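You operate a simulated robot arm through the tools that you are given. There is no shell and no other tool.

You are at the controls of a simulated robot arm. One attempt, no reset.

TASK
Print the transfer slip and drop it in the orange tray.
Fine: take it from the teal rack; use the black slip printer, put it on line and leave it so; set its lever back to free.

It is judged by the outcome, as a careful person would: the job done as asked, and still so three seconds after it is handed in. It fails if anything else is knocked over, pushed out of place, dropped, spilled or broken.

THE ROBOT
A 7-joint arm with a two-finger parallel gripper, fixed in place. Base frame: the origin is at the foot of the arm, x ahead of it, y to its left, z up; the work surface is at about z = 0.784. Units: m, degrees, N and s.
Its first joint turns from -166.0 to 166.0 degrees. Payload 4.4 kg.
Tool frame: the origin (TCP) lies between the finger pads and is the grasp point; the fingertips stand 0.023 m ahead of it; z points along the fingers, y is the line along which they close. Largest opening 0.094 m; finger width 0.038, thickness 0.01; the body of the gripper, 0.054 by 0.096 m, starts 0.039 m behind the TCP.
Orientation is that of the tool frame in the base frame, as a unit quaternion [x, y, z, w]. With the fingers straight down and closing along the base's y, the tool's x points along the base's -x, its y along +y and its z along -z.

THE INTERFACE
- The arm moves only by the tool move_arm. Its argument "targets" is one flat list of numbers, 7 for each row, row after row: the shift along the base's x, y, z in cm, then the turn, a rotation vector about the base's x, y, z in degrees, then the finger opening in cm, from 0 to 9.4. In form: [tx, ty, tz, wx, wy, wz, claw, tx, ty, tz, wx, wy, wz, claw, ...]. A call has 1 to 20 rows; each row is the pose to reach, as a shift and turn from the pose commanded when the call began. Each row takes 0.2 s and may step no farther than 0.05 m and 8.6 degrees from the row before; otherwise, or with a gripper value out of range, the whole call is refused. Where a pose cannot be reached the arm comes as near as it can. A force on the tool above 40 N (or 10 N above the force at the start of the call, whichever is more), or a blocked arm, ends the call early, and 0.2 s more pass. Each finger travels about 0.072 m/s and halts on what it meets, pressing with about 43 N; the grip force reading is that of the motor and also rises with nothing between the fingers. The clock runs only during rows and for 0.2 s after the last one: add rows that repeat a pose to give the fingers time. The reply holds the time, the measured pose of the TCP, the force on the tool along the base axes, the opening and the grip force, in the units named above and with some noise, with the torque about the TCP (base axes, N m) and any sound that the robot's microphone picked up.
- Cameras (640 x 400 px; columns grow to the right, rows downward): "scene" is fixed at [0.0505, -0.6534, 1.6628]; the picture's right is [0.61, -0.80, 0.00], its down [-0.33, -0.25, -0.91] and it looks along [0.73, 0.55, -0.41] (base axes); focal length 375 px, centre (320, 200). "wrist" rides on the gripper at [0.086, 0.016, -0.074] in the tool frame; the picture's right is [-0.18, 0.98, 0.00], its down [-0.58, -0.11, -0.81] and it looks along [-0.79, -0.15, 0.59] (tool axes); focal length 243 px, centre (320, 200). There is no depth. A picture from a camera that has moved, and an enlarged one, comes with that camera's place and axes in the base frame and with its lens. The place of the scene camera against the robot may be out by one fixed shift of up to 0.012 m in any direction.
- capture(camera): a new picture of that camera. The clock stands still meanwhile.
- close_up(camera, box): a new picture of the part [left, top, right, bottom] of that camera's present view, enlarged. The clock stands still meanwhile.
- hand_in(): hands the job in; it is judged then, once.

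Nothing tells you positions but the pictures and the camera data. Unless the task says otherwise, let go and move clear before handing in.

The tools are called as name(argument=value, ...) on one line, values as JSON. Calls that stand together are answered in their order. move_arm: Moves the arm, as the interface text tells. Its arguments: {"type":"object","properties":{"targets":{"type":"array","items":{"type":"number"}}},"required":["targets"]} The other tools are called the same way: capture (camera) takes a picture; close_up (camera, box) takes an enlarged picture of a part of a camera's view; hand_in () hands the job in.

At the start:

```text
time_s: 0.0
tcp_pos: [0.7864, 0.4032, 1.2578]
ee_rot: [0.0, 1.0, -0.001, 0.001]
ft_force: [-0.4, -0.1, -0.4]
ft_torque: [0.01, 0.0, 0.0]
finger_gap: 0.0941
finger_force: 0.0
```

scene: 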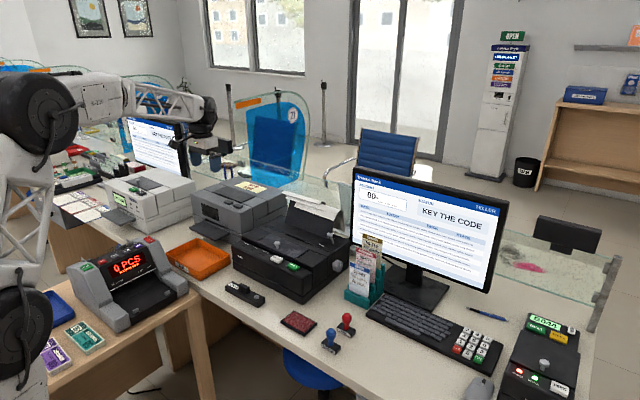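
wrist: 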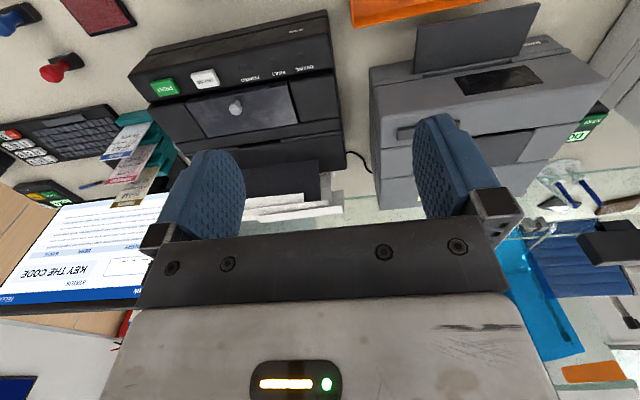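

I see a bank counter with a black slip printer, a teal rack with slips in front of the monitor, an orange tray left of the printer, and a keypad on the right. I will look closer before moving.

close_up(camera="scene", box=[220, 180, 400, 320])

close_up(camera="scene", box=[330, 220, 410, 310])

close_up(camera="scene", box=[350, 170, 510, 270])

close_up(camera="scene", box=[440, 290, 600, 400])

close_up(camera="wrist", box=[80, 0, 360, 220])

```text
2.86 times, centred on (310, 250) of scene
camera zoom: at [0.0505, -0.6534, 1.6628], right [0.61, -0.8, 0.0], down [-0.33, -0.25, -0.91], along [0.73, 0.55, -0.41], focal length 1073 px, centre (349, 57)
```

zoom: 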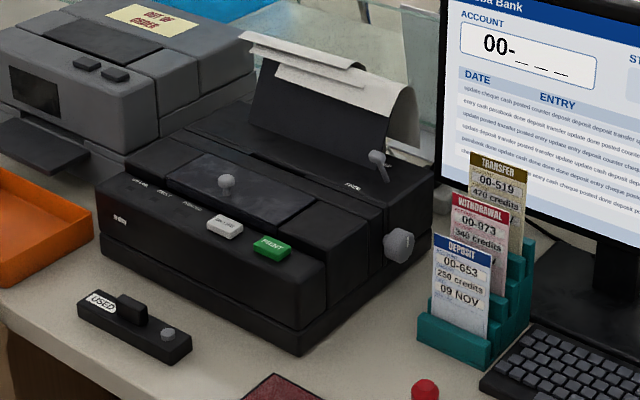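

```text
4.44 times, centred on (370, 265) of scene
camera zoom: at [0.0505, -0.6534, 1.6628], right [0.61, -0.8, 0.0], down [-0.33, -0.25, -0.91], along [0.73, 0.55, -0.41], focal length 1668 px, centre (98, -89)
```

zoom: 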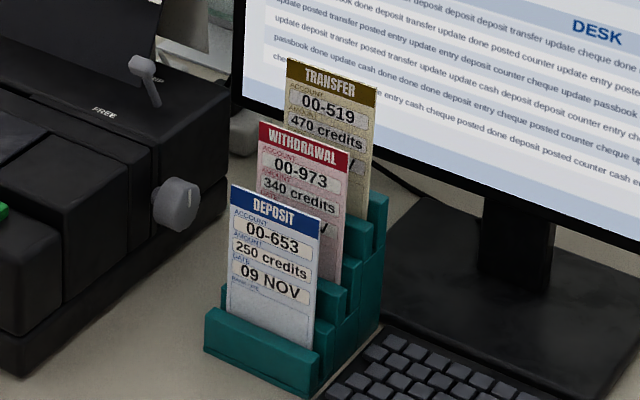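

```text
4.00 times, centred on (430, 220) of scene
camera zoom: at [0.0505, -0.6534, 1.6628], right [0.61, -0.8, 0.0], down [-0.33, -0.25, -0.91], along [0.73, 0.55, -0.41], focal length 1502 px, centre (-120, 120)
```

zoom: 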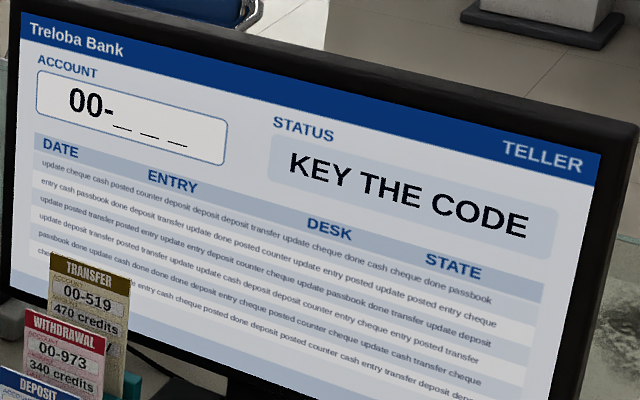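

```text
3.64 times, centred on (520, 345) of scene
camera zoom: at [0.0505, -0.6534, 1.6628], right [0.61, -0.8, 0.0], down [-0.33, -0.25, -0.91], along [0.73, 0.55, -0.41], focal length 1365 px, centre (-407, -327)
```

zoom: 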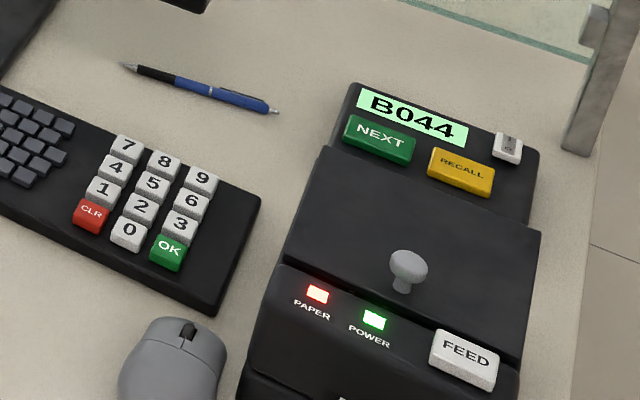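

```text
1.82 times, centred on (220, 110) of wrist
camera zoom: at [0.6995, 0.419, 1.3315], right [0.18, 0.98, 0.0], down [0.58, -0.11, 0.81], along [0.79, -0.15, -0.59], focal length 441 px, centre (502, 364)
```

zoom: 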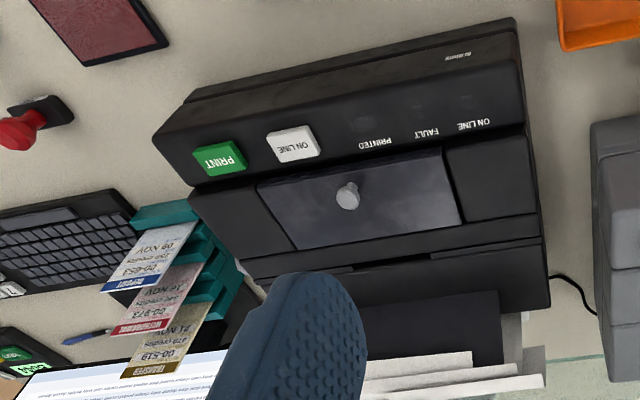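

The black printer's green PRINT key is near [0.88, 0.09, 0.90]. The rack with the TRANSFER slip at its back is near [1.0, -0.1]. I'll move the wrist camera in front of the printer for a better look at the lever, slot and lamps.

move_arm(targets=[-3, -3.75, 0, 0, 0, 0, 9.4, -6, -7.5, 0, 0, 0, 0, 9.4, -9, -11.25, 0, 0, 0, 0, 9.4, -12, -15, 0, 0, 0, 0, 9.4, -15, -18.75, 0, 0, 0, 0, 9.4, -18, -22.5, 0, 0, 0, 0, 9.4, -21, -26.25, 0, 0, 0, 0, 9.4, -24, -30, 0, 0, 0, 0, 9.4])

capture(camera="wrist")

capture(camera="scene")

```text
time_s: 1.8
tcp_pos: [0.5459, 0.1015, 1.2558]
ee_rot: [-0.001, 1.0, -0.001, -0.001]
ft_force: [0.5, -0.2, -0.5]
ft_torque: [0.0, 0.02, 0.01]
finger_gap: 0.0941
finger_force: 0.1
```

```text
taken
camera wrist: at [0.4594, 0.1183, 1.3293], right [0.18, 0.98, 0.0], down [0.58, -0.11, 0.81], along [0.79, -0.15, -0.59], focal length 243 px, centre (320, 200)
```

wrist: 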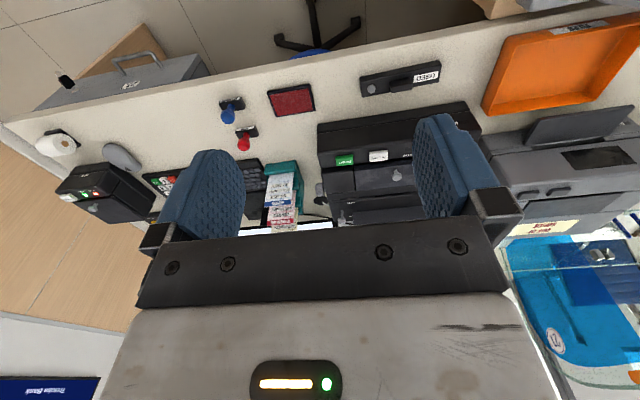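

```text
taken
```

scene: 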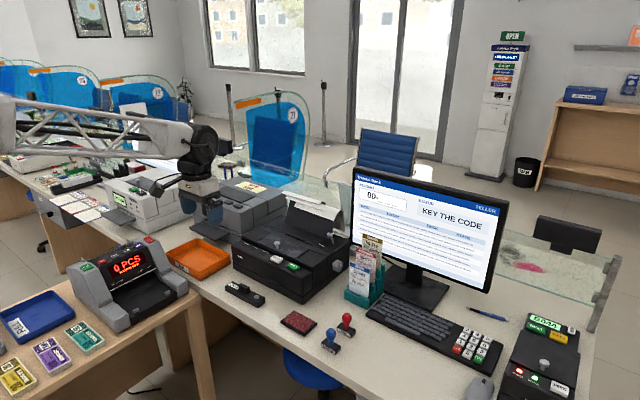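

The palm hides the lower half of the wrist view, so I need to come closer above the printer. I'll go to about [0.83, 0.08, 1.16], still well above everything.

move_arm(targets=[4.2, -0.3, -1.4, 0, 0, 0, 9.4, 8.4, -0.6, -2.8, 0, 0, 0, 9.4, 12.6, -0.9, -4.2, 0, 0, 0, 9.4, 16.8, -1.2, -5.6, 0, 0, 0, 9.4, 21, -1.5, -7, 0, 0, 0, 9.4, 25, -1.8, -8.4, 0, 0, 0, 9.4, 28.4, -2, -10, 0, 0, 0, 9.4])

capture(camera="wrist")

close_up(camera="wrist", box=[180, 0, 460, 220])

```text
time_s: 3.4
tcp_pos: [0.8308, 0.0812, 1.1582]
ee_rot: [-0.001, 1.0, 0.0, 0.001]
ft_force: [0.2, -0.2, 0.8]
ft_torque: [0.01, -0.01, 0.04]
finger_gap: 0.0937
finger_force: 0.2
```

```text
taken
camera wrist: at [0.7447, 0.0974, 1.2318], right [0.18, 0.98, 0.0], down [0.58, -0.11, 0.81], along [0.79, -0.15, -0.59], focal length 243 px, centre (320, 200)
```

wrist: 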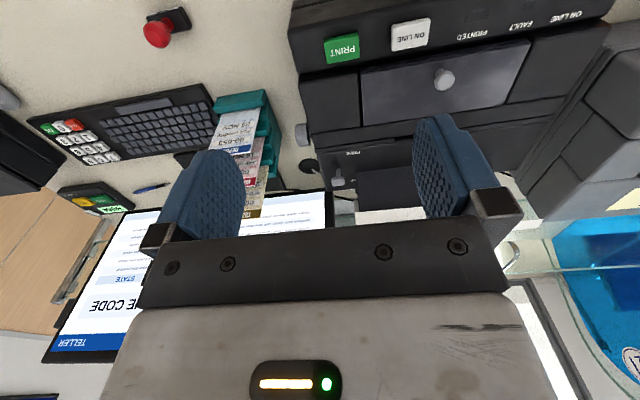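

```text
1.82 times, centred on (320, 110) of wrist
camera zoom: at [0.7447, 0.0974, 1.2318], right [0.18, 0.98, 0.0], down [0.58, -0.11, 0.81], along [0.79, -0.15, -0.59], focal length 441 px, centre (320, 364)
```

zoom: 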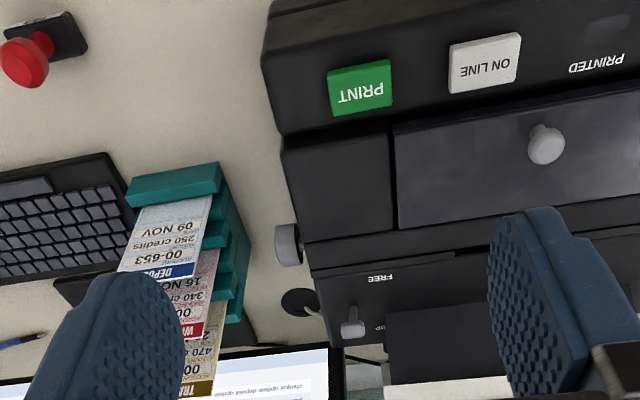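

The lever sits between a FREE label and another one further back. I'll enlarge that area and the lamps.

close_up(camera="wrist", box=[300, 120, 420, 215])

close_up(camera="wrist", box=[300, 0, 620, 140])

close_up(camera="scene", box=[300, 205, 360, 255])

close_up(camera="scene", box=[230, 180, 360, 300])

```text
4.21 times, centred on (360, 168) of wrist
camera zoom: at [0.7447, 0.0974, 1.2318], right [0.18, 0.98, 0.0], down [0.58, -0.11, 0.81], along [0.79, -0.15, -0.59], focal length 1022 px, centre (152, 337)
```

zoom: 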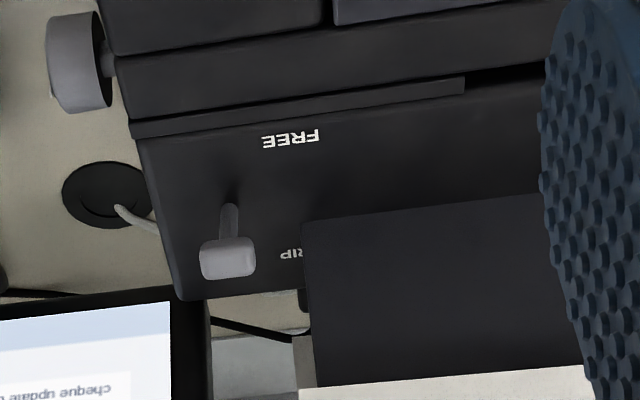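

```text
2.00 times, centred on (460, 70) of wrist
camera zoom: at [0.7447, 0.0974, 1.2318], right [0.18, 0.98, 0.0], down [0.58, -0.11, 0.81], along [0.79, -0.15, -0.59], focal length 485 px, centre (40, 460)
```

zoom: 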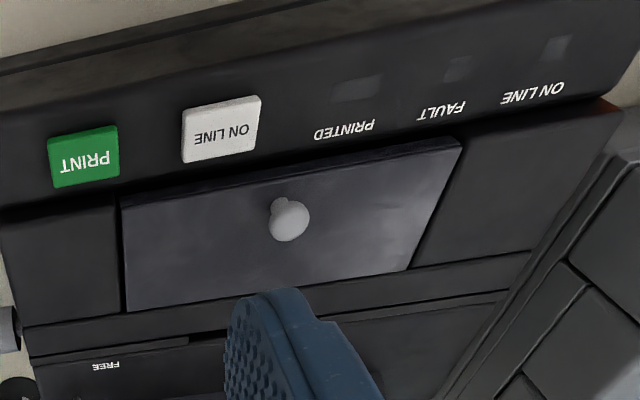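

```text
8.00 times, centred on (330, 230) of scene
camera zoom: at [0.0505, -0.6534, 1.6628], right [0.61, -0.8, 0.0], down [-0.33, -0.25, -0.91], along [0.73, 0.55, -0.41], focal length 3003 px, centre (240, -40)
```

zoom: 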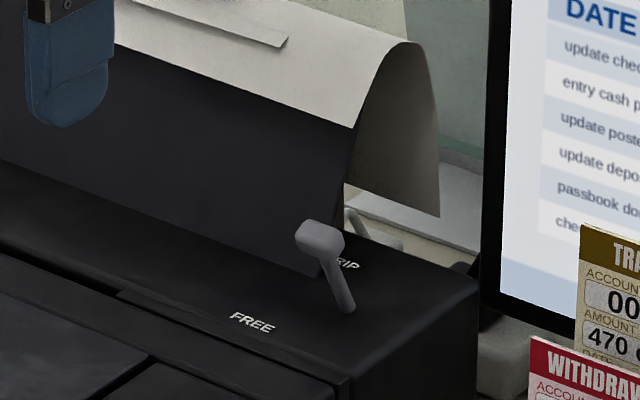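

```text
3.33 times, centred on (295, 240) of scene
camera zoom: at [0.0505, -0.6534, 1.6628], right [0.61, -0.8, 0.0], down [-0.33, -0.25, -0.91], along [0.73, 0.55, -0.41], focal length 1251 px, centre (403, 67)
```

zoom: 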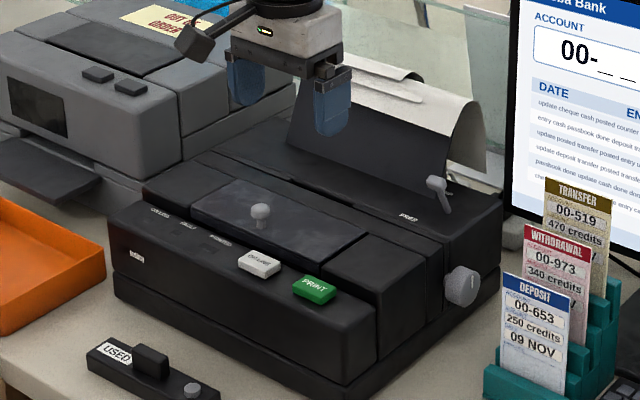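

The lever leans forward toward FREE (knob about [1.066, 0.069, 0.958]), so it starts at FREE. The slip slot appears as a dark gap near x≈1.03, starting at y≈0.17. I'll shift left so the slot shows between the fingers.

move_arm(targets=[1, 5, -1, 0, 0, 0, 9.4, 2, 9.5, -2, 0, 0, 0, 9.4, 3, 12, -4, 0, 0, 0, 9.4, 3, 12, -4, 0, 0, 0, 9.4])

capture(camera="wrist")

close_up(camera="wrist", box=[220, 90, 440, 220])

```text
refused: row 1 steps farther than a row can; nothing moved
```

```text
taken
camera wrist: at [0.7447, 0.0974, 1.2318], right [0.18, 0.98, 0.0], down [0.58, -0.11, 0.81], along [0.79, -0.15, -0.59], focal length 243 px, centre (320, 200)
```

wrist: 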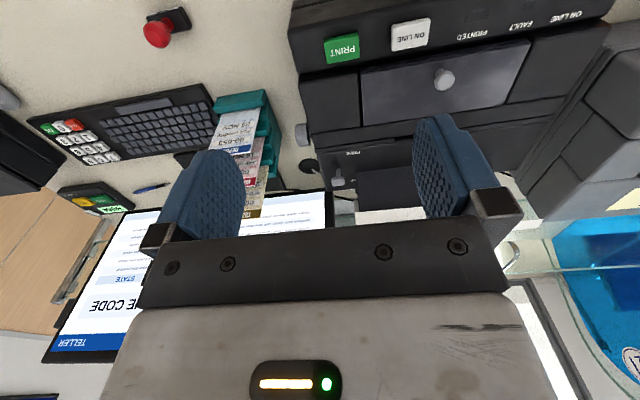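

```text
2.91 times, centred on (330, 155) of wrist
camera zoom: at [0.7447, 0.0974, 1.2318], right [0.18, 0.98, 0.0], down [0.58, -0.11, 0.81], along [0.79, -0.15, -0.59], focal length 706 px, centre (291, 331)
```

zoom: 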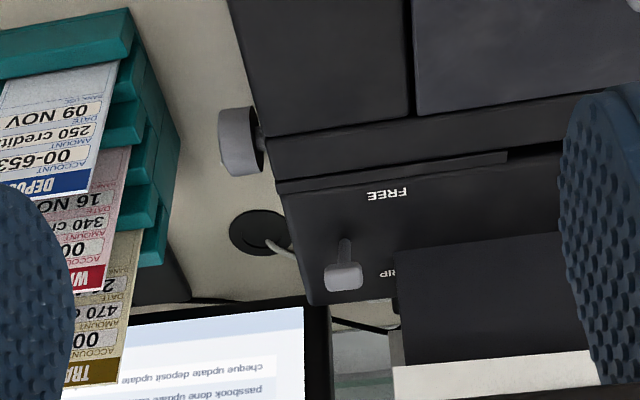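

The first row was slightly too long a step, so nothing moved. I'll repeat with smaller steps to see the slot between the fingers.

move_arm(targets=[1, 4, -1, 0, 0, 0, 9.4, 2, 8, -2.5, 0, 0, 0, 9.4, 3, 12, -4, 0, 0, 0, 9.4, 3, 12, -4, 0, 0, 0, 9.4])

capture(camera="wrist")

close_up(camera="wrist", box=[220, 80, 440, 220])

```text
time_s: 4.4
tcp_pos: [0.8611, 0.2054, 1.1186]
ee_rot: [0.0, 1.0, 0.0, 0.0]
ft_force: [-0.1, 0.6, 0.2]
ft_torque: [0.01, -0.01, 0.02]
finger_gap: 0.0939
finger_force: 0.1
```

```text
taken
camera wrist: at [0.7738, 0.2205, 1.1923], right [0.18, 0.98, 0.0], down [0.58, -0.11, 0.81], along [0.79, -0.15, -0.59], focal length 243 px, centre (320, 200)
```

wrist: 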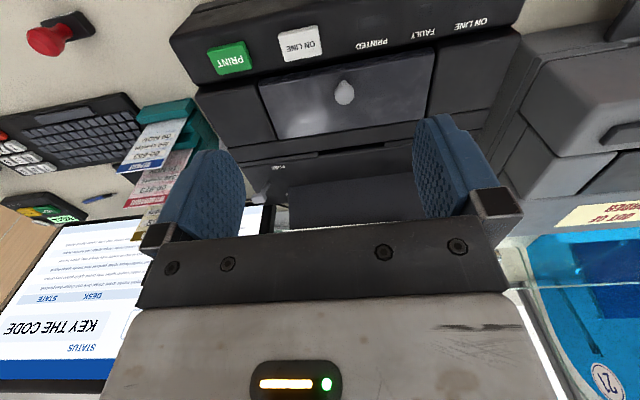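

```text
2.86 times, centred on (330, 150) of wrist
camera zoom: at [0.7738, 0.2205, 1.1923], right [0.18, 0.98, 0.0], down [0.58, -0.11, 0.81], along [0.79, -0.15, -0.59], focal length 693 px, centre (291, 343)
```

zoom: 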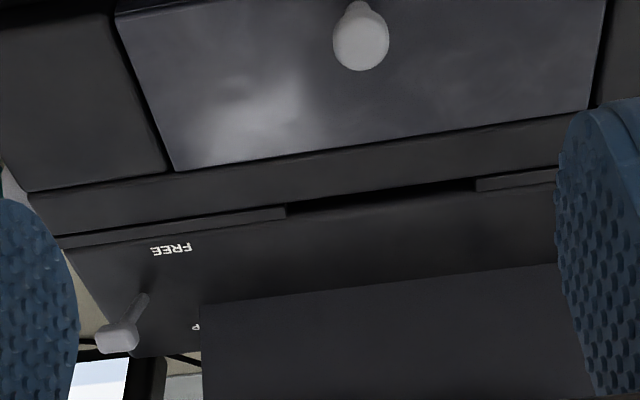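

The slot's open part runs from y≈0.170 to 0.270 at x≈1.03, z≈0.912. That takes a slip held vertical with its width along y. I'll raise the tool and turn it 90° so the fingers close along x.

move_arm(targets=[0, 0, 1, 0, 0, -8.2, 9.4, 0, 0, 2, 0, 0, -16.4, 9.4, 0, 0, 3, 0, 0, -24.6, 9.4, 0, 0, 4, 0, 0, -32.8, 9.4, 0, 0, 5, 0, 0, -41, 9.4, 0, 0, 6, 0, 0, -49.2, 9.4, 0, 0, 7, 0, 0, -57.4, 9.4, 0, 0, 8, 0, 0, -65.6, 9.4, 0, 0, 8, 0, 0, -73.8, 9.4, 0, 0, 8, 0, 0, -82, 9.4, 0, 0, 8, 0, 0, -90, 9.4, 0, 0, 8, 0, 0, -90, 9.4])

capture(camera="wrist")

capture(camera="scene")

```text
time_s: 7.0
tcp_pos: [0.8604, 0.2036, 1.198]
ee_rot: [0.708, 0.706, 0.0, 0.0]
ft_force: [1.1, -0.2, 0.4]
ft_torque: [0.03, 0.01, 0.02]
finger_gap: 0.094
finger_force: 0.1
```

```text
taken
camera wrist: at [0.8759, 0.2894, 1.271], right [0.98, -0.19, 0.0], down [-0.11, -0.58, 0.81], along [-0.15, -0.79, -0.59], focal length 243 px, centre (320, 200)
```

wrist: 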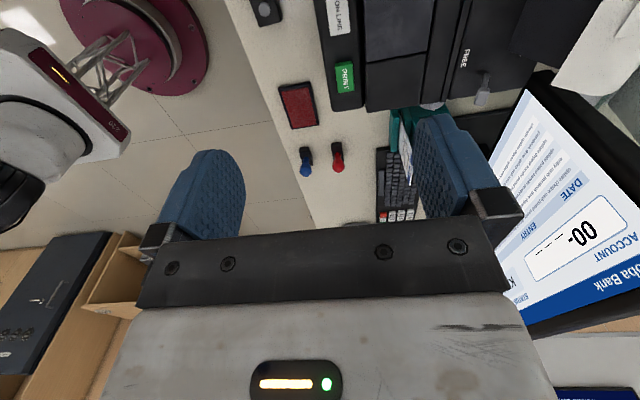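

```text
taken
```

scene: 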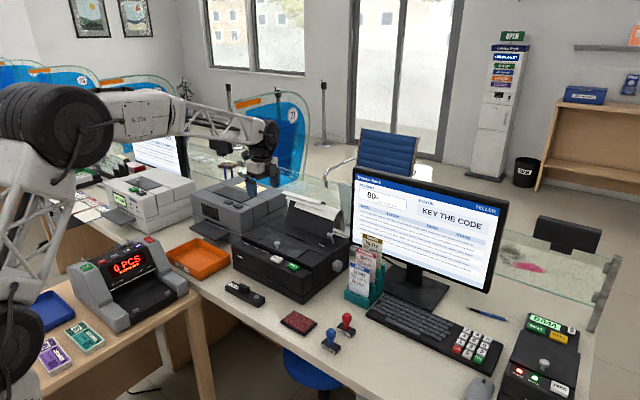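

The turn went well. Next I'll move above and short of the TRANSFER slip (to about x=0.97, y=-0.105, z=1.15) and look again.

move_arm(targets=[1.5, -4.4, -0.6, 0, 0, 0, 9.4, 3, -8.8, -1.2, 0, 0, 0, 9.4, 4.5, -13.2, -1.8, 0, 0, 0, 9.4, 6, -17.6, -2.4, 0, 0, 0, 9.4, 7.5, -22, -3, 0, 0, 0, 9.4, 9, -26.4, -3.6, 0, 0, 0, 8, 10.5, -30.5, -4.5, 0, 0, 0, 6, 11, -31, -4.8, 0, 0, 0, 5, 11, -31, -4.8, 0, 0, 0, 5])

capture(camera="wrist")

capture(camera="scene")

```text
time_s: 9.0
tcp_pos: [0.9724, -0.1069, 1.1516]
ee_rot: [0.707, 0.707, 0.0, 0.0]
ft_force: [0.5, 1.2, -0.5]
ft_torque: [0.0, 0.04, -0.04]
finger_gap: 0.0498
finger_force: 0.1
```

```text
taken
camera wrist: at [0.9873, -0.0211, 1.2247], right [0.98, -0.18, 0.0], down [-0.11, -0.58, 0.81], along [-0.15, -0.79, -0.59], focal length 243 px, centre (320, 200)
```

wrist: 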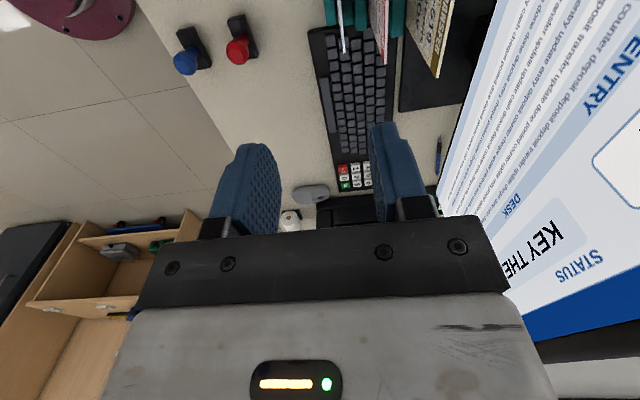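

```text
taken
```

scene: 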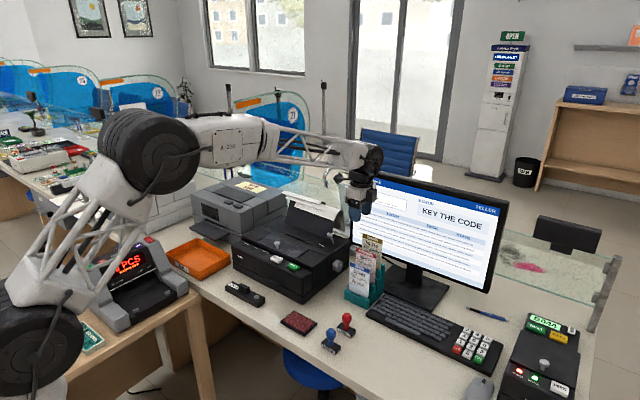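

close_up(camera="wrist", box=[300, 0, 480, 110])

close_up(camera="scene", box=[330, 170, 410, 310])

```text
3.56 times, centred on (390, 55) of wrist
camera zoom: at [0.9873, -0.0211, 1.2247], right [0.98, -0.18, 0.0], down [-0.11, -0.58, 0.81], along [-0.15, -0.79, -0.59], focal length 863 px, centre (71, 716)
```

zoom: 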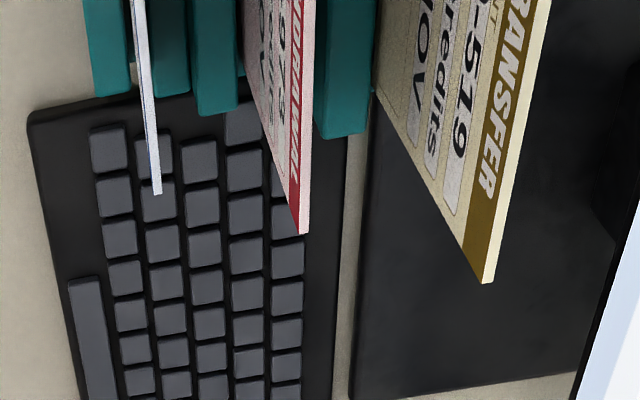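

```text
2.86 times, centred on (370, 240) of scene
camera zoom: at [0.0505, -0.6534, 1.6628], right [0.61, -0.8, 0.0], down [-0.33, -0.25, -0.91], along [0.73, 0.55, -0.41], focal length 1073 px, centre (177, 86)
```

zoom: 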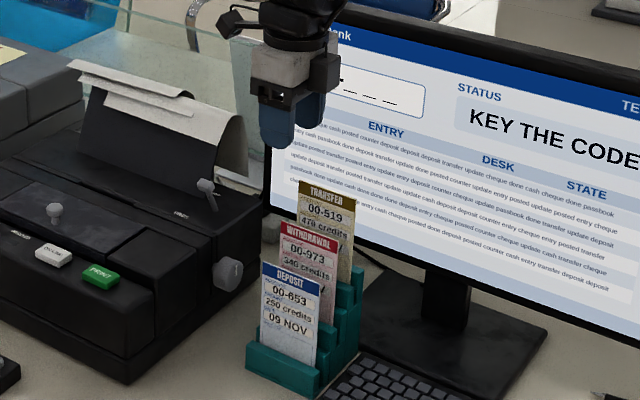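

The TRANSFER slip stands upright in the plane x≈1.068, centred at y≈-0.107, top at z≈1.012. I'll move above it at z≈1.11 with 5 cm open and check reach.

move_arm(targets=[3.2, 0, -1, 0, 0, 0, 5, 6.4, 0, -2.5, 0, 0, 0, 5, 9.6, 0, -4, 0, 0, 0, 5, 9.6, 0, -4, 0, 0, 0, 5])

capture(camera="wrist")

close_up(camera="scene", box=[330, 170, 410, 310])

```text
time_s: 10.0
tcp_pos: [1.0661, -0.1057, 1.1106]
ee_rot: [0.707, 0.707, 0.0, 0.0]
ft_force: [0.5, 0.0, -0.1]
ft_torque: [0.03, 0.0, -0.01]
finger_gap: 0.0498
finger_force: 0.0
```

```text
taken
camera wrist: at [1.081, -0.0205, 1.1838], right [0.98, -0.18, 0.0], down [-0.11, -0.58, 0.81], along [-0.15, -0.79, -0.59], focal length 243 px, centre (320, 200)
```

wrist: 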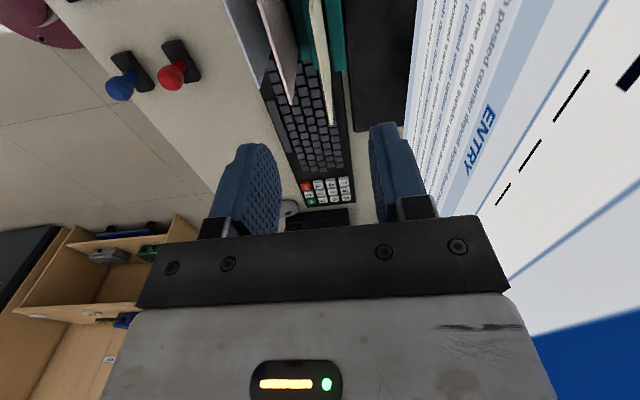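

```text
2.86 times, centred on (370, 240) of scene
camera zoom: at [0.0505, -0.6534, 1.6628], right [0.61, -0.8, 0.0], down [-0.33, -0.25, -0.91], along [0.73, 0.55, -0.41], focal length 1073 px, centre (177, 86)
```

zoom: 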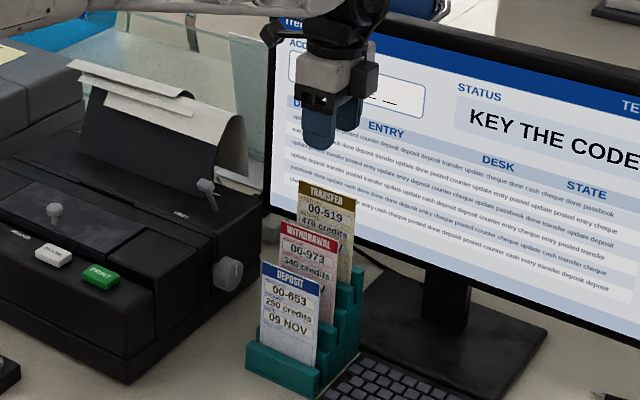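

Reach is fine here. I'll enlarge the slip to refine its x position.

close_up(camera="wrist", box=[230, 0, 410, 150])

```text
2.67 times, centred on (320, 75) of wrist
camera zoom: at [1.081, -0.0205, 1.1838], right [0.98, -0.18, 0.0], down [-0.11, -0.58, 0.81], along [-0.15, -0.79, -0.59], focal length 647 px, centre (320, 533)
```

zoom: 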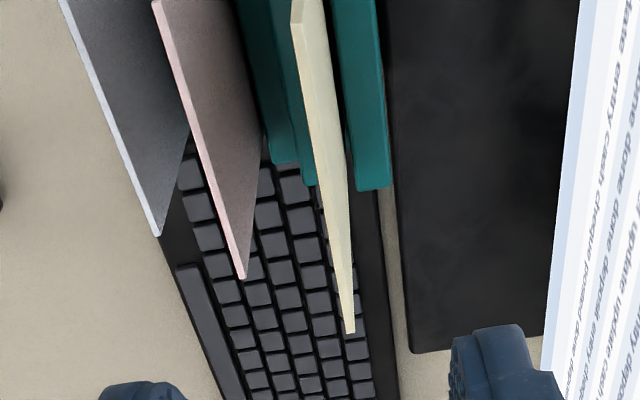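

The slip's top edge runs from y≈-0.066 to -0.1445 at x≈1.067, z≈1.0175; the WITHDRAWAL slip in front is at x≈1.030, top 0.978. I'll narrow to 3.5 cm and descend to z≈1.000 without closing, then check.

move_arm(targets=[0.1, 0.2, 0, 0, 0, 0, 3.5, 0.1, 0.2, -2, 0, 0, 0, 3.5, 0.1, 0.2, -4.5, 0, 0, 0, 3.5, 0.1, 0.2, -6.5, 0, 0, 0, 3.5, 0.1, 0.2, -8, 0, 0, 0, 3.5, 0.1, 0.2, -8, 0, 0, 0, 3.5])

close_up(camera="wrist", box=[200, 0, 440, 240])

close_up(camera="scene", box=[330, 200, 410, 310])

```text
time_s: 11.4
tcp_pos: [1.0678, -0.1061, 1.0305]
ee_rot: [0.707, 0.707, 0.001, 0.0]
ft_force: [-0.1, 0.0, -0.7]
ft_torque: [0.0, 0.0, 0.01]
finger_gap: 0.0349
finger_force: 0.1
```

```text
1.67 times, centred on (320, 120) of wrist
camera zoom: at [1.0846, -0.0195, 1.1044], right [0.98, -0.18, 0.0], down [-0.11, -0.58, 0.81], along [-0.15, -0.79, -0.59], focal length 404 px, centre (320, 333)
```

zoom: 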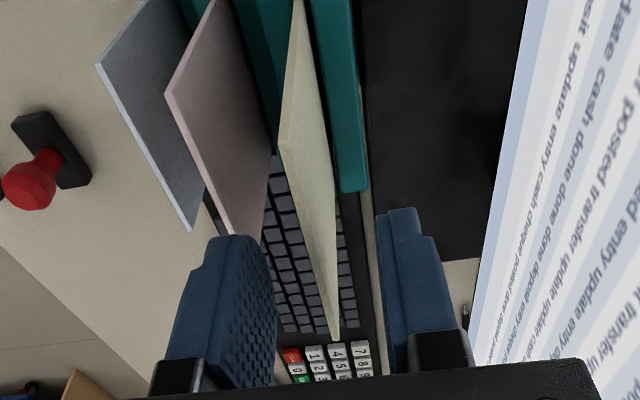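

```text
3.64 times, centred on (370, 255) of scene
camera zoom: at [0.0505, -0.6534, 1.6628], right [0.61, -0.8, 0.0], down [-0.33, -0.25, -0.91], along [0.73, 0.55, -0.41], focal length 1365 px, centre (138, 0)
```

zoom: 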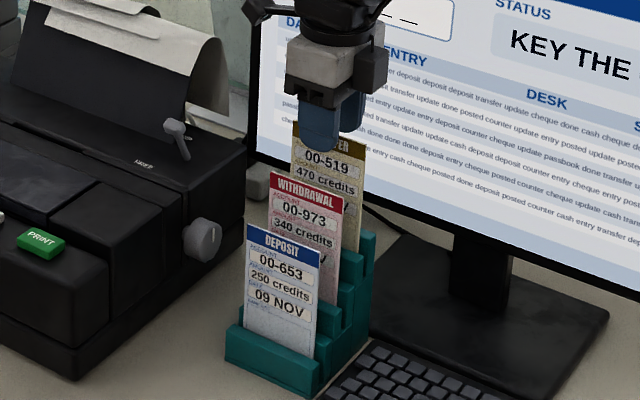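

The slip is cleanly between the fingers. I'll lower to z≈1.000 and close on it.

move_arm(targets=[0, 0, -1.5, 0, 0, 0, 3.5, 0, 0, -3, 0, 0, 0, 3.5, 0, 0, -3, 0, 0, 0, 2, 0, 0, -3, 0, 0, 0, 1, 0, 0, -3, 0, 0, 0, 0, 0, 0, -3, 0, 0, 0, 0, 0, 0, -3, 0, 0, 0, 0])

close_up(camera="wrist", box=[200, 0, 440, 240])

close_up(camera="scene", box=[330, 200, 410, 310])

```text
time_s: 13.0
tcp_pos: [1.0682, -0.1044, 0.9999]
ee_rot: [0.707, 0.707, 0.0, 0.0]
ft_force: [0.7, 0.3, 0.1]
ft_torque: [0.0, -0.01, 0.0]
finger_gap: 0.0016
finger_force: 43.1
```

```text
1.67 times, centred on (320, 120) of wrist
camera zoom: at [1.0841, -0.0182, 1.0746], right [0.98, -0.18, 0.0], down [-0.11, -0.58, 0.81], along [-0.15, -0.79, -0.59], focal length 404 px, centre (320, 333)
```

zoom: 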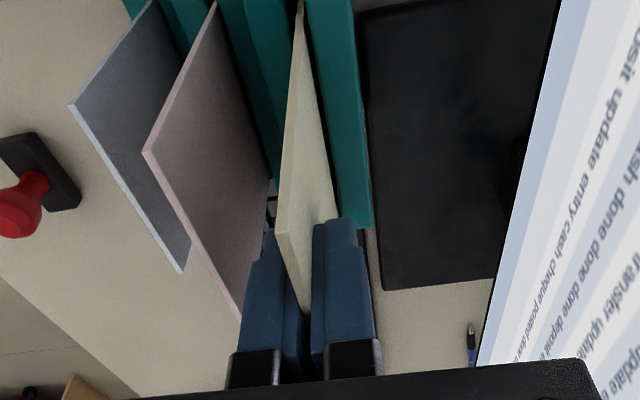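

```text
3.64 times, centred on (370, 255) of scene
camera zoom: at [0.0505, -0.6534, 1.6628], right [0.61, -0.8, 0.0], down [-0.33, -0.25, -0.91], along [0.73, 0.55, -0.41], focal length 1365 px, centre (138, 0)
```

zoom: 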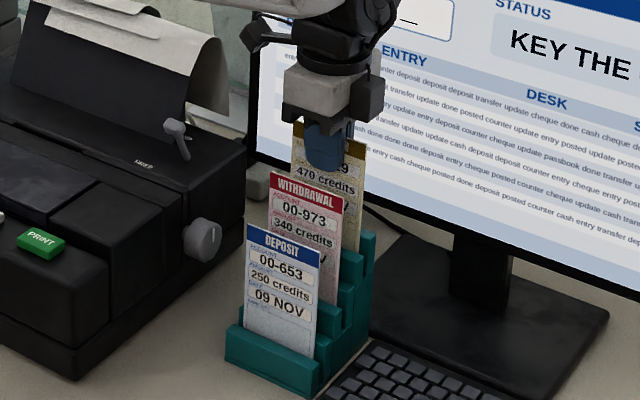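

The slip is gripped (gap 1.6 mm, 43 N). I'll lift it straight up.

move_arm(targets=[0, 0, 1, 0, 0, 0, 0, 0, 0, 2.5, 0, 0, 0, 0, 0, 0, 4, 0, 0, 0, 0, 0, 0, 5.5, 0, 0, 0, 0, 0, 0, 7.5, 0, 0, 0, 0, 0, 0, 9.5, 0, 0, 0, 0, 0, 0, 11.5, 0, 0, 0, 0, 0, 0, 13.5, 0, 0, 0, 0, 0, 0, 13.5, 0, 0, 0, 0])

capture(camera="scene")

close_up(camera="scene", box=[320, 160, 420, 310])

close_up(camera="wrist", box=[200, 0, 440, 240])

```text
time_s: 15.0
tcp_pos: [1.067, -0.1025, 1.1354]
ee_rot: [0.708, 0.707, 0.0, 0.0]
ft_force: [-0.3, 0.4, 0.7]
ft_torque: [0.0, -0.01, 0.02]
finger_gap: 0.0015
finger_force: 43.1
```

```text
taken
```

scene: 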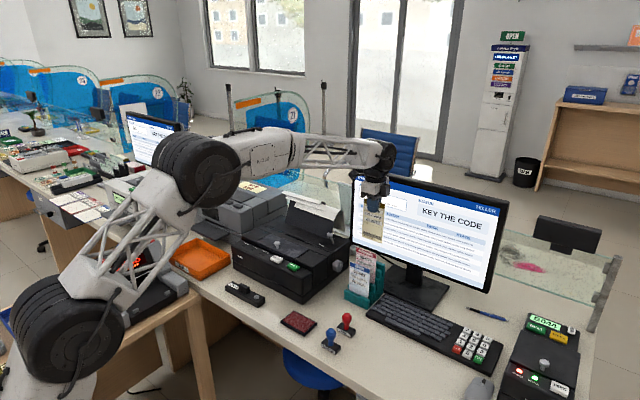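

```text
2.67 times, centred on (370, 235) of scene
camera zoom: at [0.0505, -0.6534, 1.6628], right [0.61, -0.8, 0.0], down [-0.33, -0.25, -0.91], along [0.73, 0.55, -0.41], focal length 1001 px, centre (187, 107)
```

zoom: 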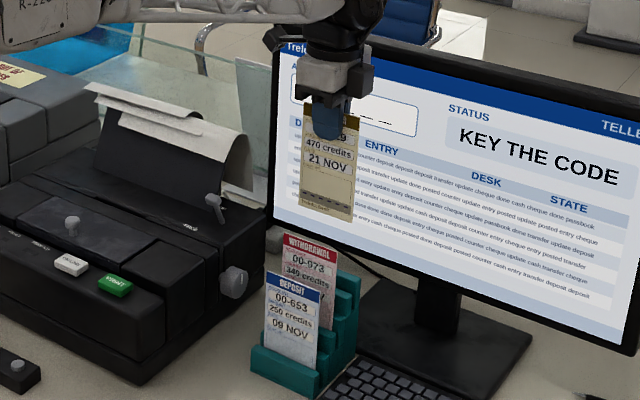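

```text
1.67 times, centred on (320, 120) of wrist
camera zoom: at [1.0821, -0.0169, 1.2094], right [0.98, -0.18, 0.0], down [-0.11, -0.58, 0.81], along [-0.15, -0.79, -0.59], focal length 404 px, centre (320, 333)
```

zoom: 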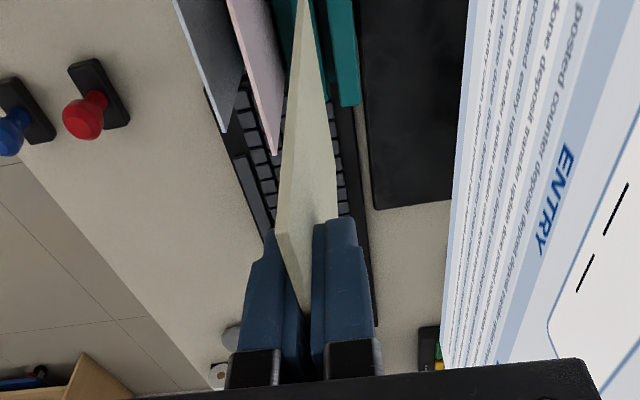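

The TRANSFER slip is free of the rack, hanging straight, its bottom about 13 cm below the TCP. I'll carry it up and across to above the slot centre (x≈1.032, y≈0.22), well above the lever.

move_arm(targets=[0, 0, 1, 0, 0, 0, 0, 0, 0, 3, 0, 0, 0, 0, -0.3, 3, 3, 0, 0, 0, 0, -0.7, 7, 3, 0, 0, 0, 0, -1.1, 11, 3, 0, 0, 0, 0, -1.6, 15, 3, 0, 0, 0, 0, -2.1, 19, 3, 0, 0, 0, 0, -2.6, 23, 3, 0, 0, 0, 0, -3, 27, 3, 0, 0, 0, 0, -3.4, 30.5, 3, 0, 0, 0, 0, -3.5, 32.5, 3, 0, 0, 0, 0, -3.5, 32.5, 3, 0, 0, 0, 0, -3.5, 32.5, 3, 0, 0, 0, 0])

capture(camera="scene")

capture(camera="wrist")

close_up(camera="wrist", box=[230, 0, 410, 150])

close_up(camera="scene", box=[230, 150, 370, 280])

```text
time_s: 17.8
tcp_pos: [1.0328, 0.2199, 1.165]
ee_rot: [0.707, 0.708, 0.0, 0.0]
ft_force: [1.0, 0.5, 1.0]
ft_torque: [-0.03, -0.02, -0.02]
finger_gap: 0.0012
finger_force: 42.5
```

```text
taken
```

scene: 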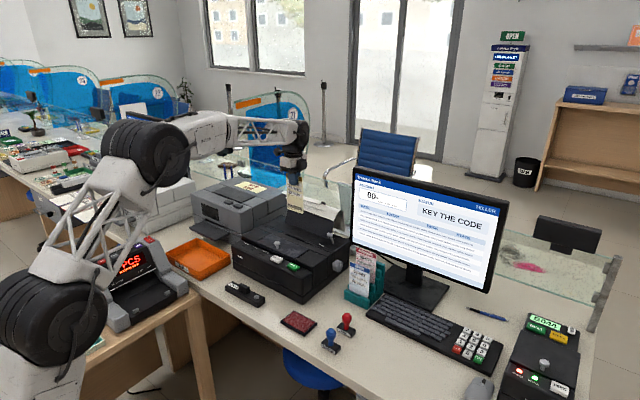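

```text
taken
camera wrist: at [1.0497, 0.3066, 1.238], right [0.98, -0.18, 0.0], down [-0.11, -0.58, 0.81], along [-0.15, -0.79, -0.59], focal length 243 px, centre (320, 200)
```

wrist: 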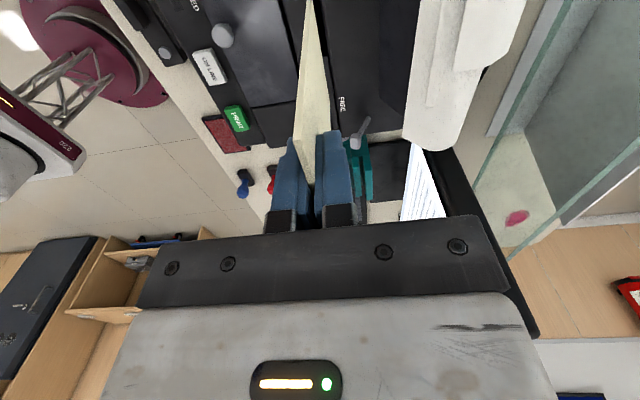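

```text
2.67 times, centred on (320, 75) of wrist
camera zoom: at [1.0497, 0.3066, 1.238], right [0.98, -0.18, 0.0], down [-0.11, -0.58, 0.81], along [-0.15, -0.79, -0.59], focal length 647 px, centre (320, 533)
```

zoom: 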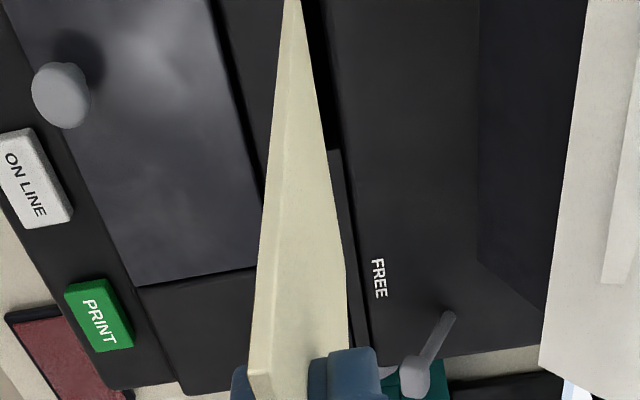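

```text
3.08 times, centred on (300, 215) of scene
camera zoom: at [0.0505, -0.6534, 1.6628], right [0.61, -0.8, 0.0], down [-0.33, -0.25, -0.91], along [0.73, 0.55, -0.41], focal length 1155 px, centre (382, 154)
```

zoom: 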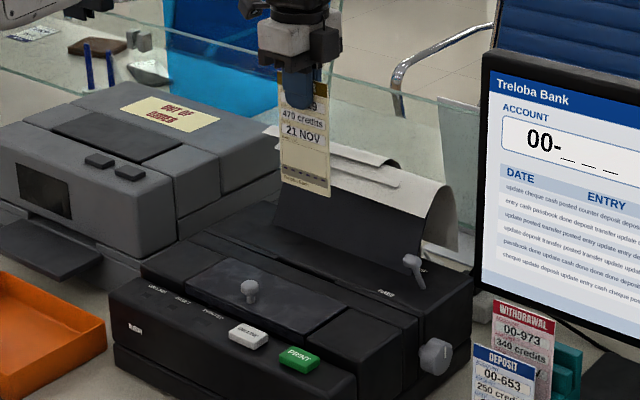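

The slip hangs over the slot. I'll enlarge the slot edges to fix its x position and width.

close_up(camera="wrist", box=[290, 0, 370, 60])

close_up(camera="scene", box=[260, 190, 340, 245])

```text
6.67 times, centred on (330, 30) of wrist
camera zoom: at [1.0497, 0.3066, 1.238], right [0.98, -0.18, 0.0], down [-0.11, -0.58, 0.81], along [-0.15, -0.79, -0.59], focal length 1618 px, centre (253, 1333)
```

zoom: 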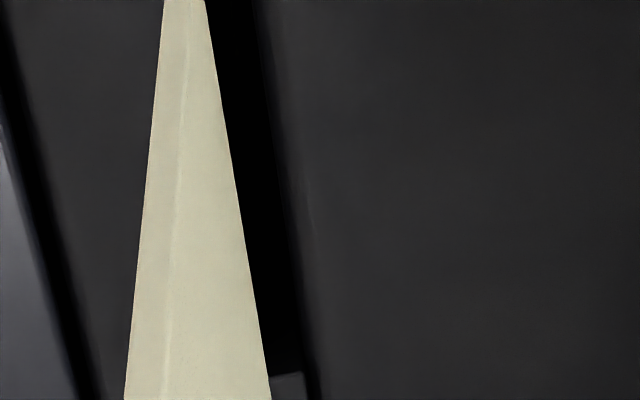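

```text
7.27 times, centred on (300, 218) of scene
camera zoom: at [0.0505, -0.6534, 1.6628], right [0.61, -0.8, 0.0], down [-0.33, -0.25, -0.91], along [0.73, 0.55, -0.41], focal length 2730 px, centre (466, 73)
```

zoom: 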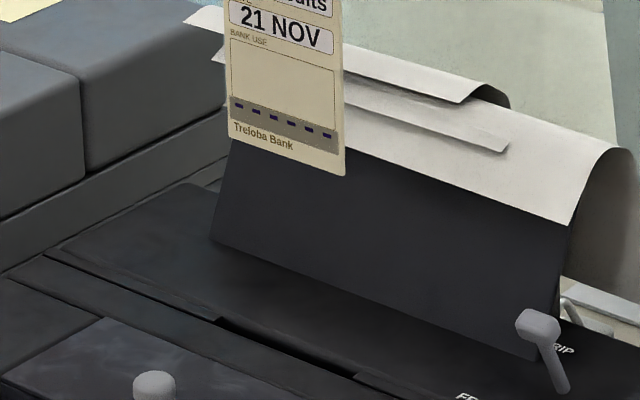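

The slot's rear edge is at x≈1.0345; the slip hides the front edge. I'll shift 3 cm back to see it before inserting.

move_arm(targets=[-3, 0, 0, 0, 0, 0, 0, -3, 0, 0, 0, 0, 0, 0])

close_up(camera="wrist", box=[300, 0, 380, 60])

```text
time_s: 18.4
tcp_pos: [1.0031, 0.221, 1.1641]
ee_rot: [0.707, 0.707, 0.0, -0.001]
ft_force: [0.3, 1.0, 0.3]
ft_torque: [0.02, 0.0, 0.02]
finger_gap: 0.0017
finger_force: 43.1
```

```text
6.67 times, centred on (340, 30) of wrist
camera zoom: at [1.0183, 0.3071, 1.2382], right [0.98, -0.18, 0.0], down [-0.11, -0.58, 0.81], along [-0.15, -0.79, -0.59], focal length 1618 px, centre (187, 1333)
```

zoom: 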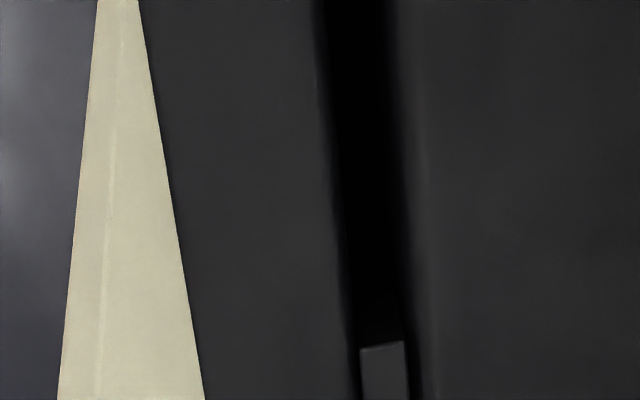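

Slot opening is x≈1.025–1.034, y≈0.168–0.270. I'll go to x≈1.029 and lower until the slip's bottom is just above the slot, then check.

move_arm(targets=[2.65, -0.1, 0, 0, 0, 0, 0, 2.65, -0.1, -3, 0, 0, 0, 0, 2.65, -0.1, -6, 0, 0, 0, 0, 2.65, -0.1, -8.5, 0, 0, 0, 0, 2.65, -0.1, -10, 0, 0, 0, 0, 2.65, -0.1, -10, 0, 0, 0, 0])

close_up(camera="scene", box=[260, 170, 340, 245])

close_up(camera="wrist", box=[240, 0, 400, 120])

```text
time_s: 19.8
tcp_pos: [1.0286, 0.2188, 1.065]
ee_rot: [0.707, 0.707, 0.0, 0.001]
ft_force: [-0.5, -0.3, 0.1]
ft_torque: [0.02, -0.02, -0.02]
finger_gap: 0.0014
finger_force: 42.8
```

```text
5.33 times, centred on (300, 208) of scene
camera zoom: at [0.0505, -0.6534, 1.6628], right [0.61, -0.8, 0.0], down [-0.33, -0.25, -0.91], along [0.73, 0.55, -0.41], focal length 2002 px, centre (427, 160)
```

zoom: 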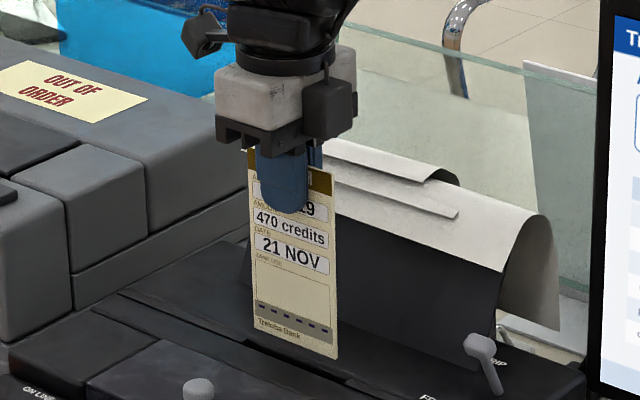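

```text
3.33 times, centred on (320, 60) of wrist
camera zoom: at [1.0446, 0.3055, 1.139], right [0.98, -0.18, 0.0], down [-0.11, -0.58, 0.81], along [-0.15, -0.79, -0.59], focal length 809 px, centre (320, 667)
```

zoom: 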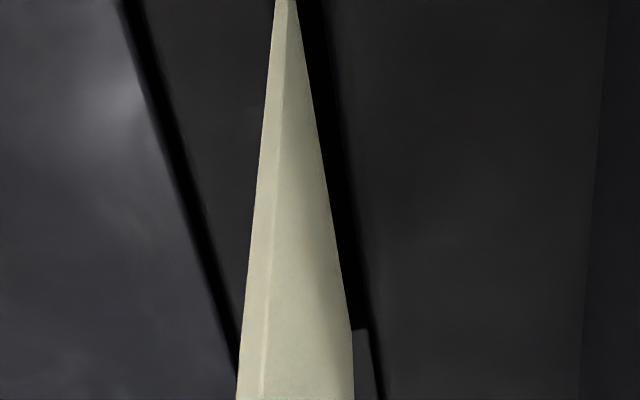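

The slip is lined up with the slot, dark gap visible on both sides. I'll lower it 3.5 cm gently, watching the force.

move_arm(targets=[0, 0, -1, 0, 0, 0, 0, 0, 0, -2, 0, 0, 0, 0, 0, 0, -2.8, 0, 0, 0, 0, 0, 0, -3.5, 0, 0, 0, 0])

close_up(camera="scene", box=[260, 170, 340, 245])

close_up(camera="wrist", box=[240, 0, 400, 120])

```text
time_s: 20.8
tcp_pos: [1.0293, 0.2188, 1.0311]
ee_rot: [0.708, 0.706, 0.001, 0.0]
ft_force: [-0.3, -1.3, 0.0]
ft_torque: [-0.01, -0.02, 0.01]
finger_gap: 0.0016
finger_force: 42.9
```

```text
5.33 times, centred on (300, 208) of scene
camera zoom: at [0.0505, -0.6534, 1.6628], right [0.61, -0.8, 0.0], down [-0.33, -0.25, -0.91], along [0.73, 0.55, -0.41], focal length 2002 px, centre (427, 160)
```

zoom: 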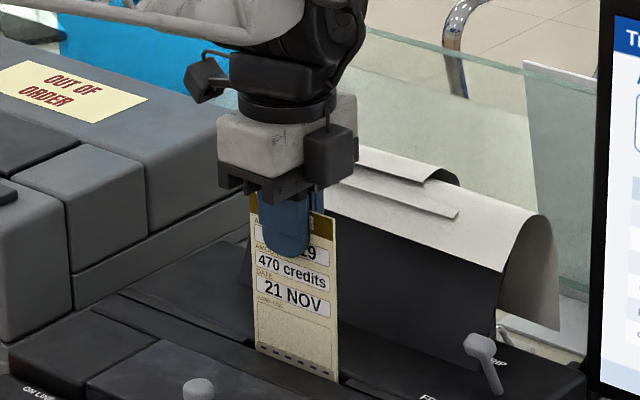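

```text
3.33 times, centred on (320, 60) of wrist
camera zoom: at [1.0446, 0.3053, 1.1037], right [0.98, -0.18, 0.0], down [-0.11, -0.58, 0.81], along [-0.15, -0.79, -0.59], focal length 809 px, centre (320, 667)
```

zoom: 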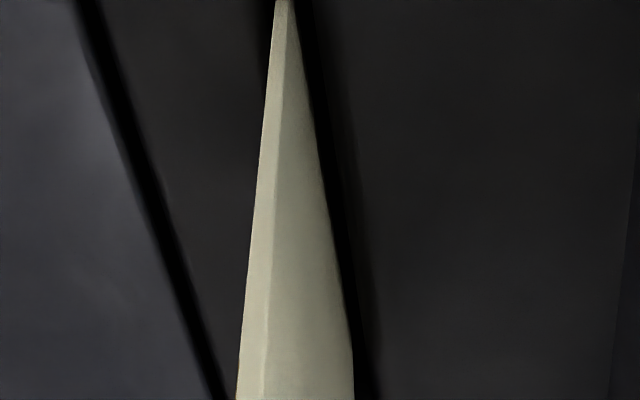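

The slip's lower strip is already inside the slot with no resistance. I'll continue lowering 3 cm.

move_arm(targets=[0, 0, -0.8, 0, 0, 0, 0, 0, 0, -1.6, 0, 0, 0, 0, 0, 0, -2.3, 0, 0, 0, 0, 0, 0, -3, 0, 0, 0, 0])

close_up(camera="scene", box=[260, 170, 340, 245])

close_up(camera="wrist", box=[240, 0, 400, 120])

```text
time_s: 21.8
tcp_pos: [1.0299, 0.2182, 1.0008]
ee_rot: [0.707, 0.707, 0.0, 0.0]
ft_force: [0.5, 0.2, -0.6]
ft_torque: [-0.01, -0.01, 0.0]
finger_gap: 0.0014
finger_force: 42.9
```

```text
5.33 times, centred on (300, 208) of scene
camera zoom: at [0.0505, -0.6534, 1.6628], right [0.61, -0.8, 0.0], down [-0.33, -0.25, -0.91], along [0.73, 0.55, -0.41], focal length 2002 px, centre (427, 160)
```

zoom: 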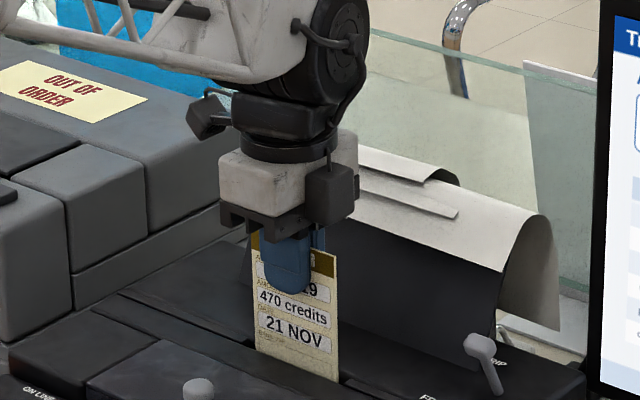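

```text
3.33 times, centred on (320, 60) of wrist
camera zoom: at [1.045, 0.3054, 1.0734], right [0.98, -0.18, 0.0], down [-0.11, -0.58, 0.81], along [-0.15, -0.79, -0.59], focal length 809 px, centre (320, 667)
```

zoom: 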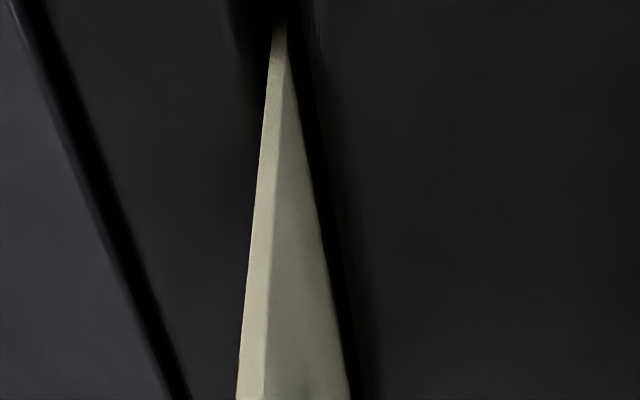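

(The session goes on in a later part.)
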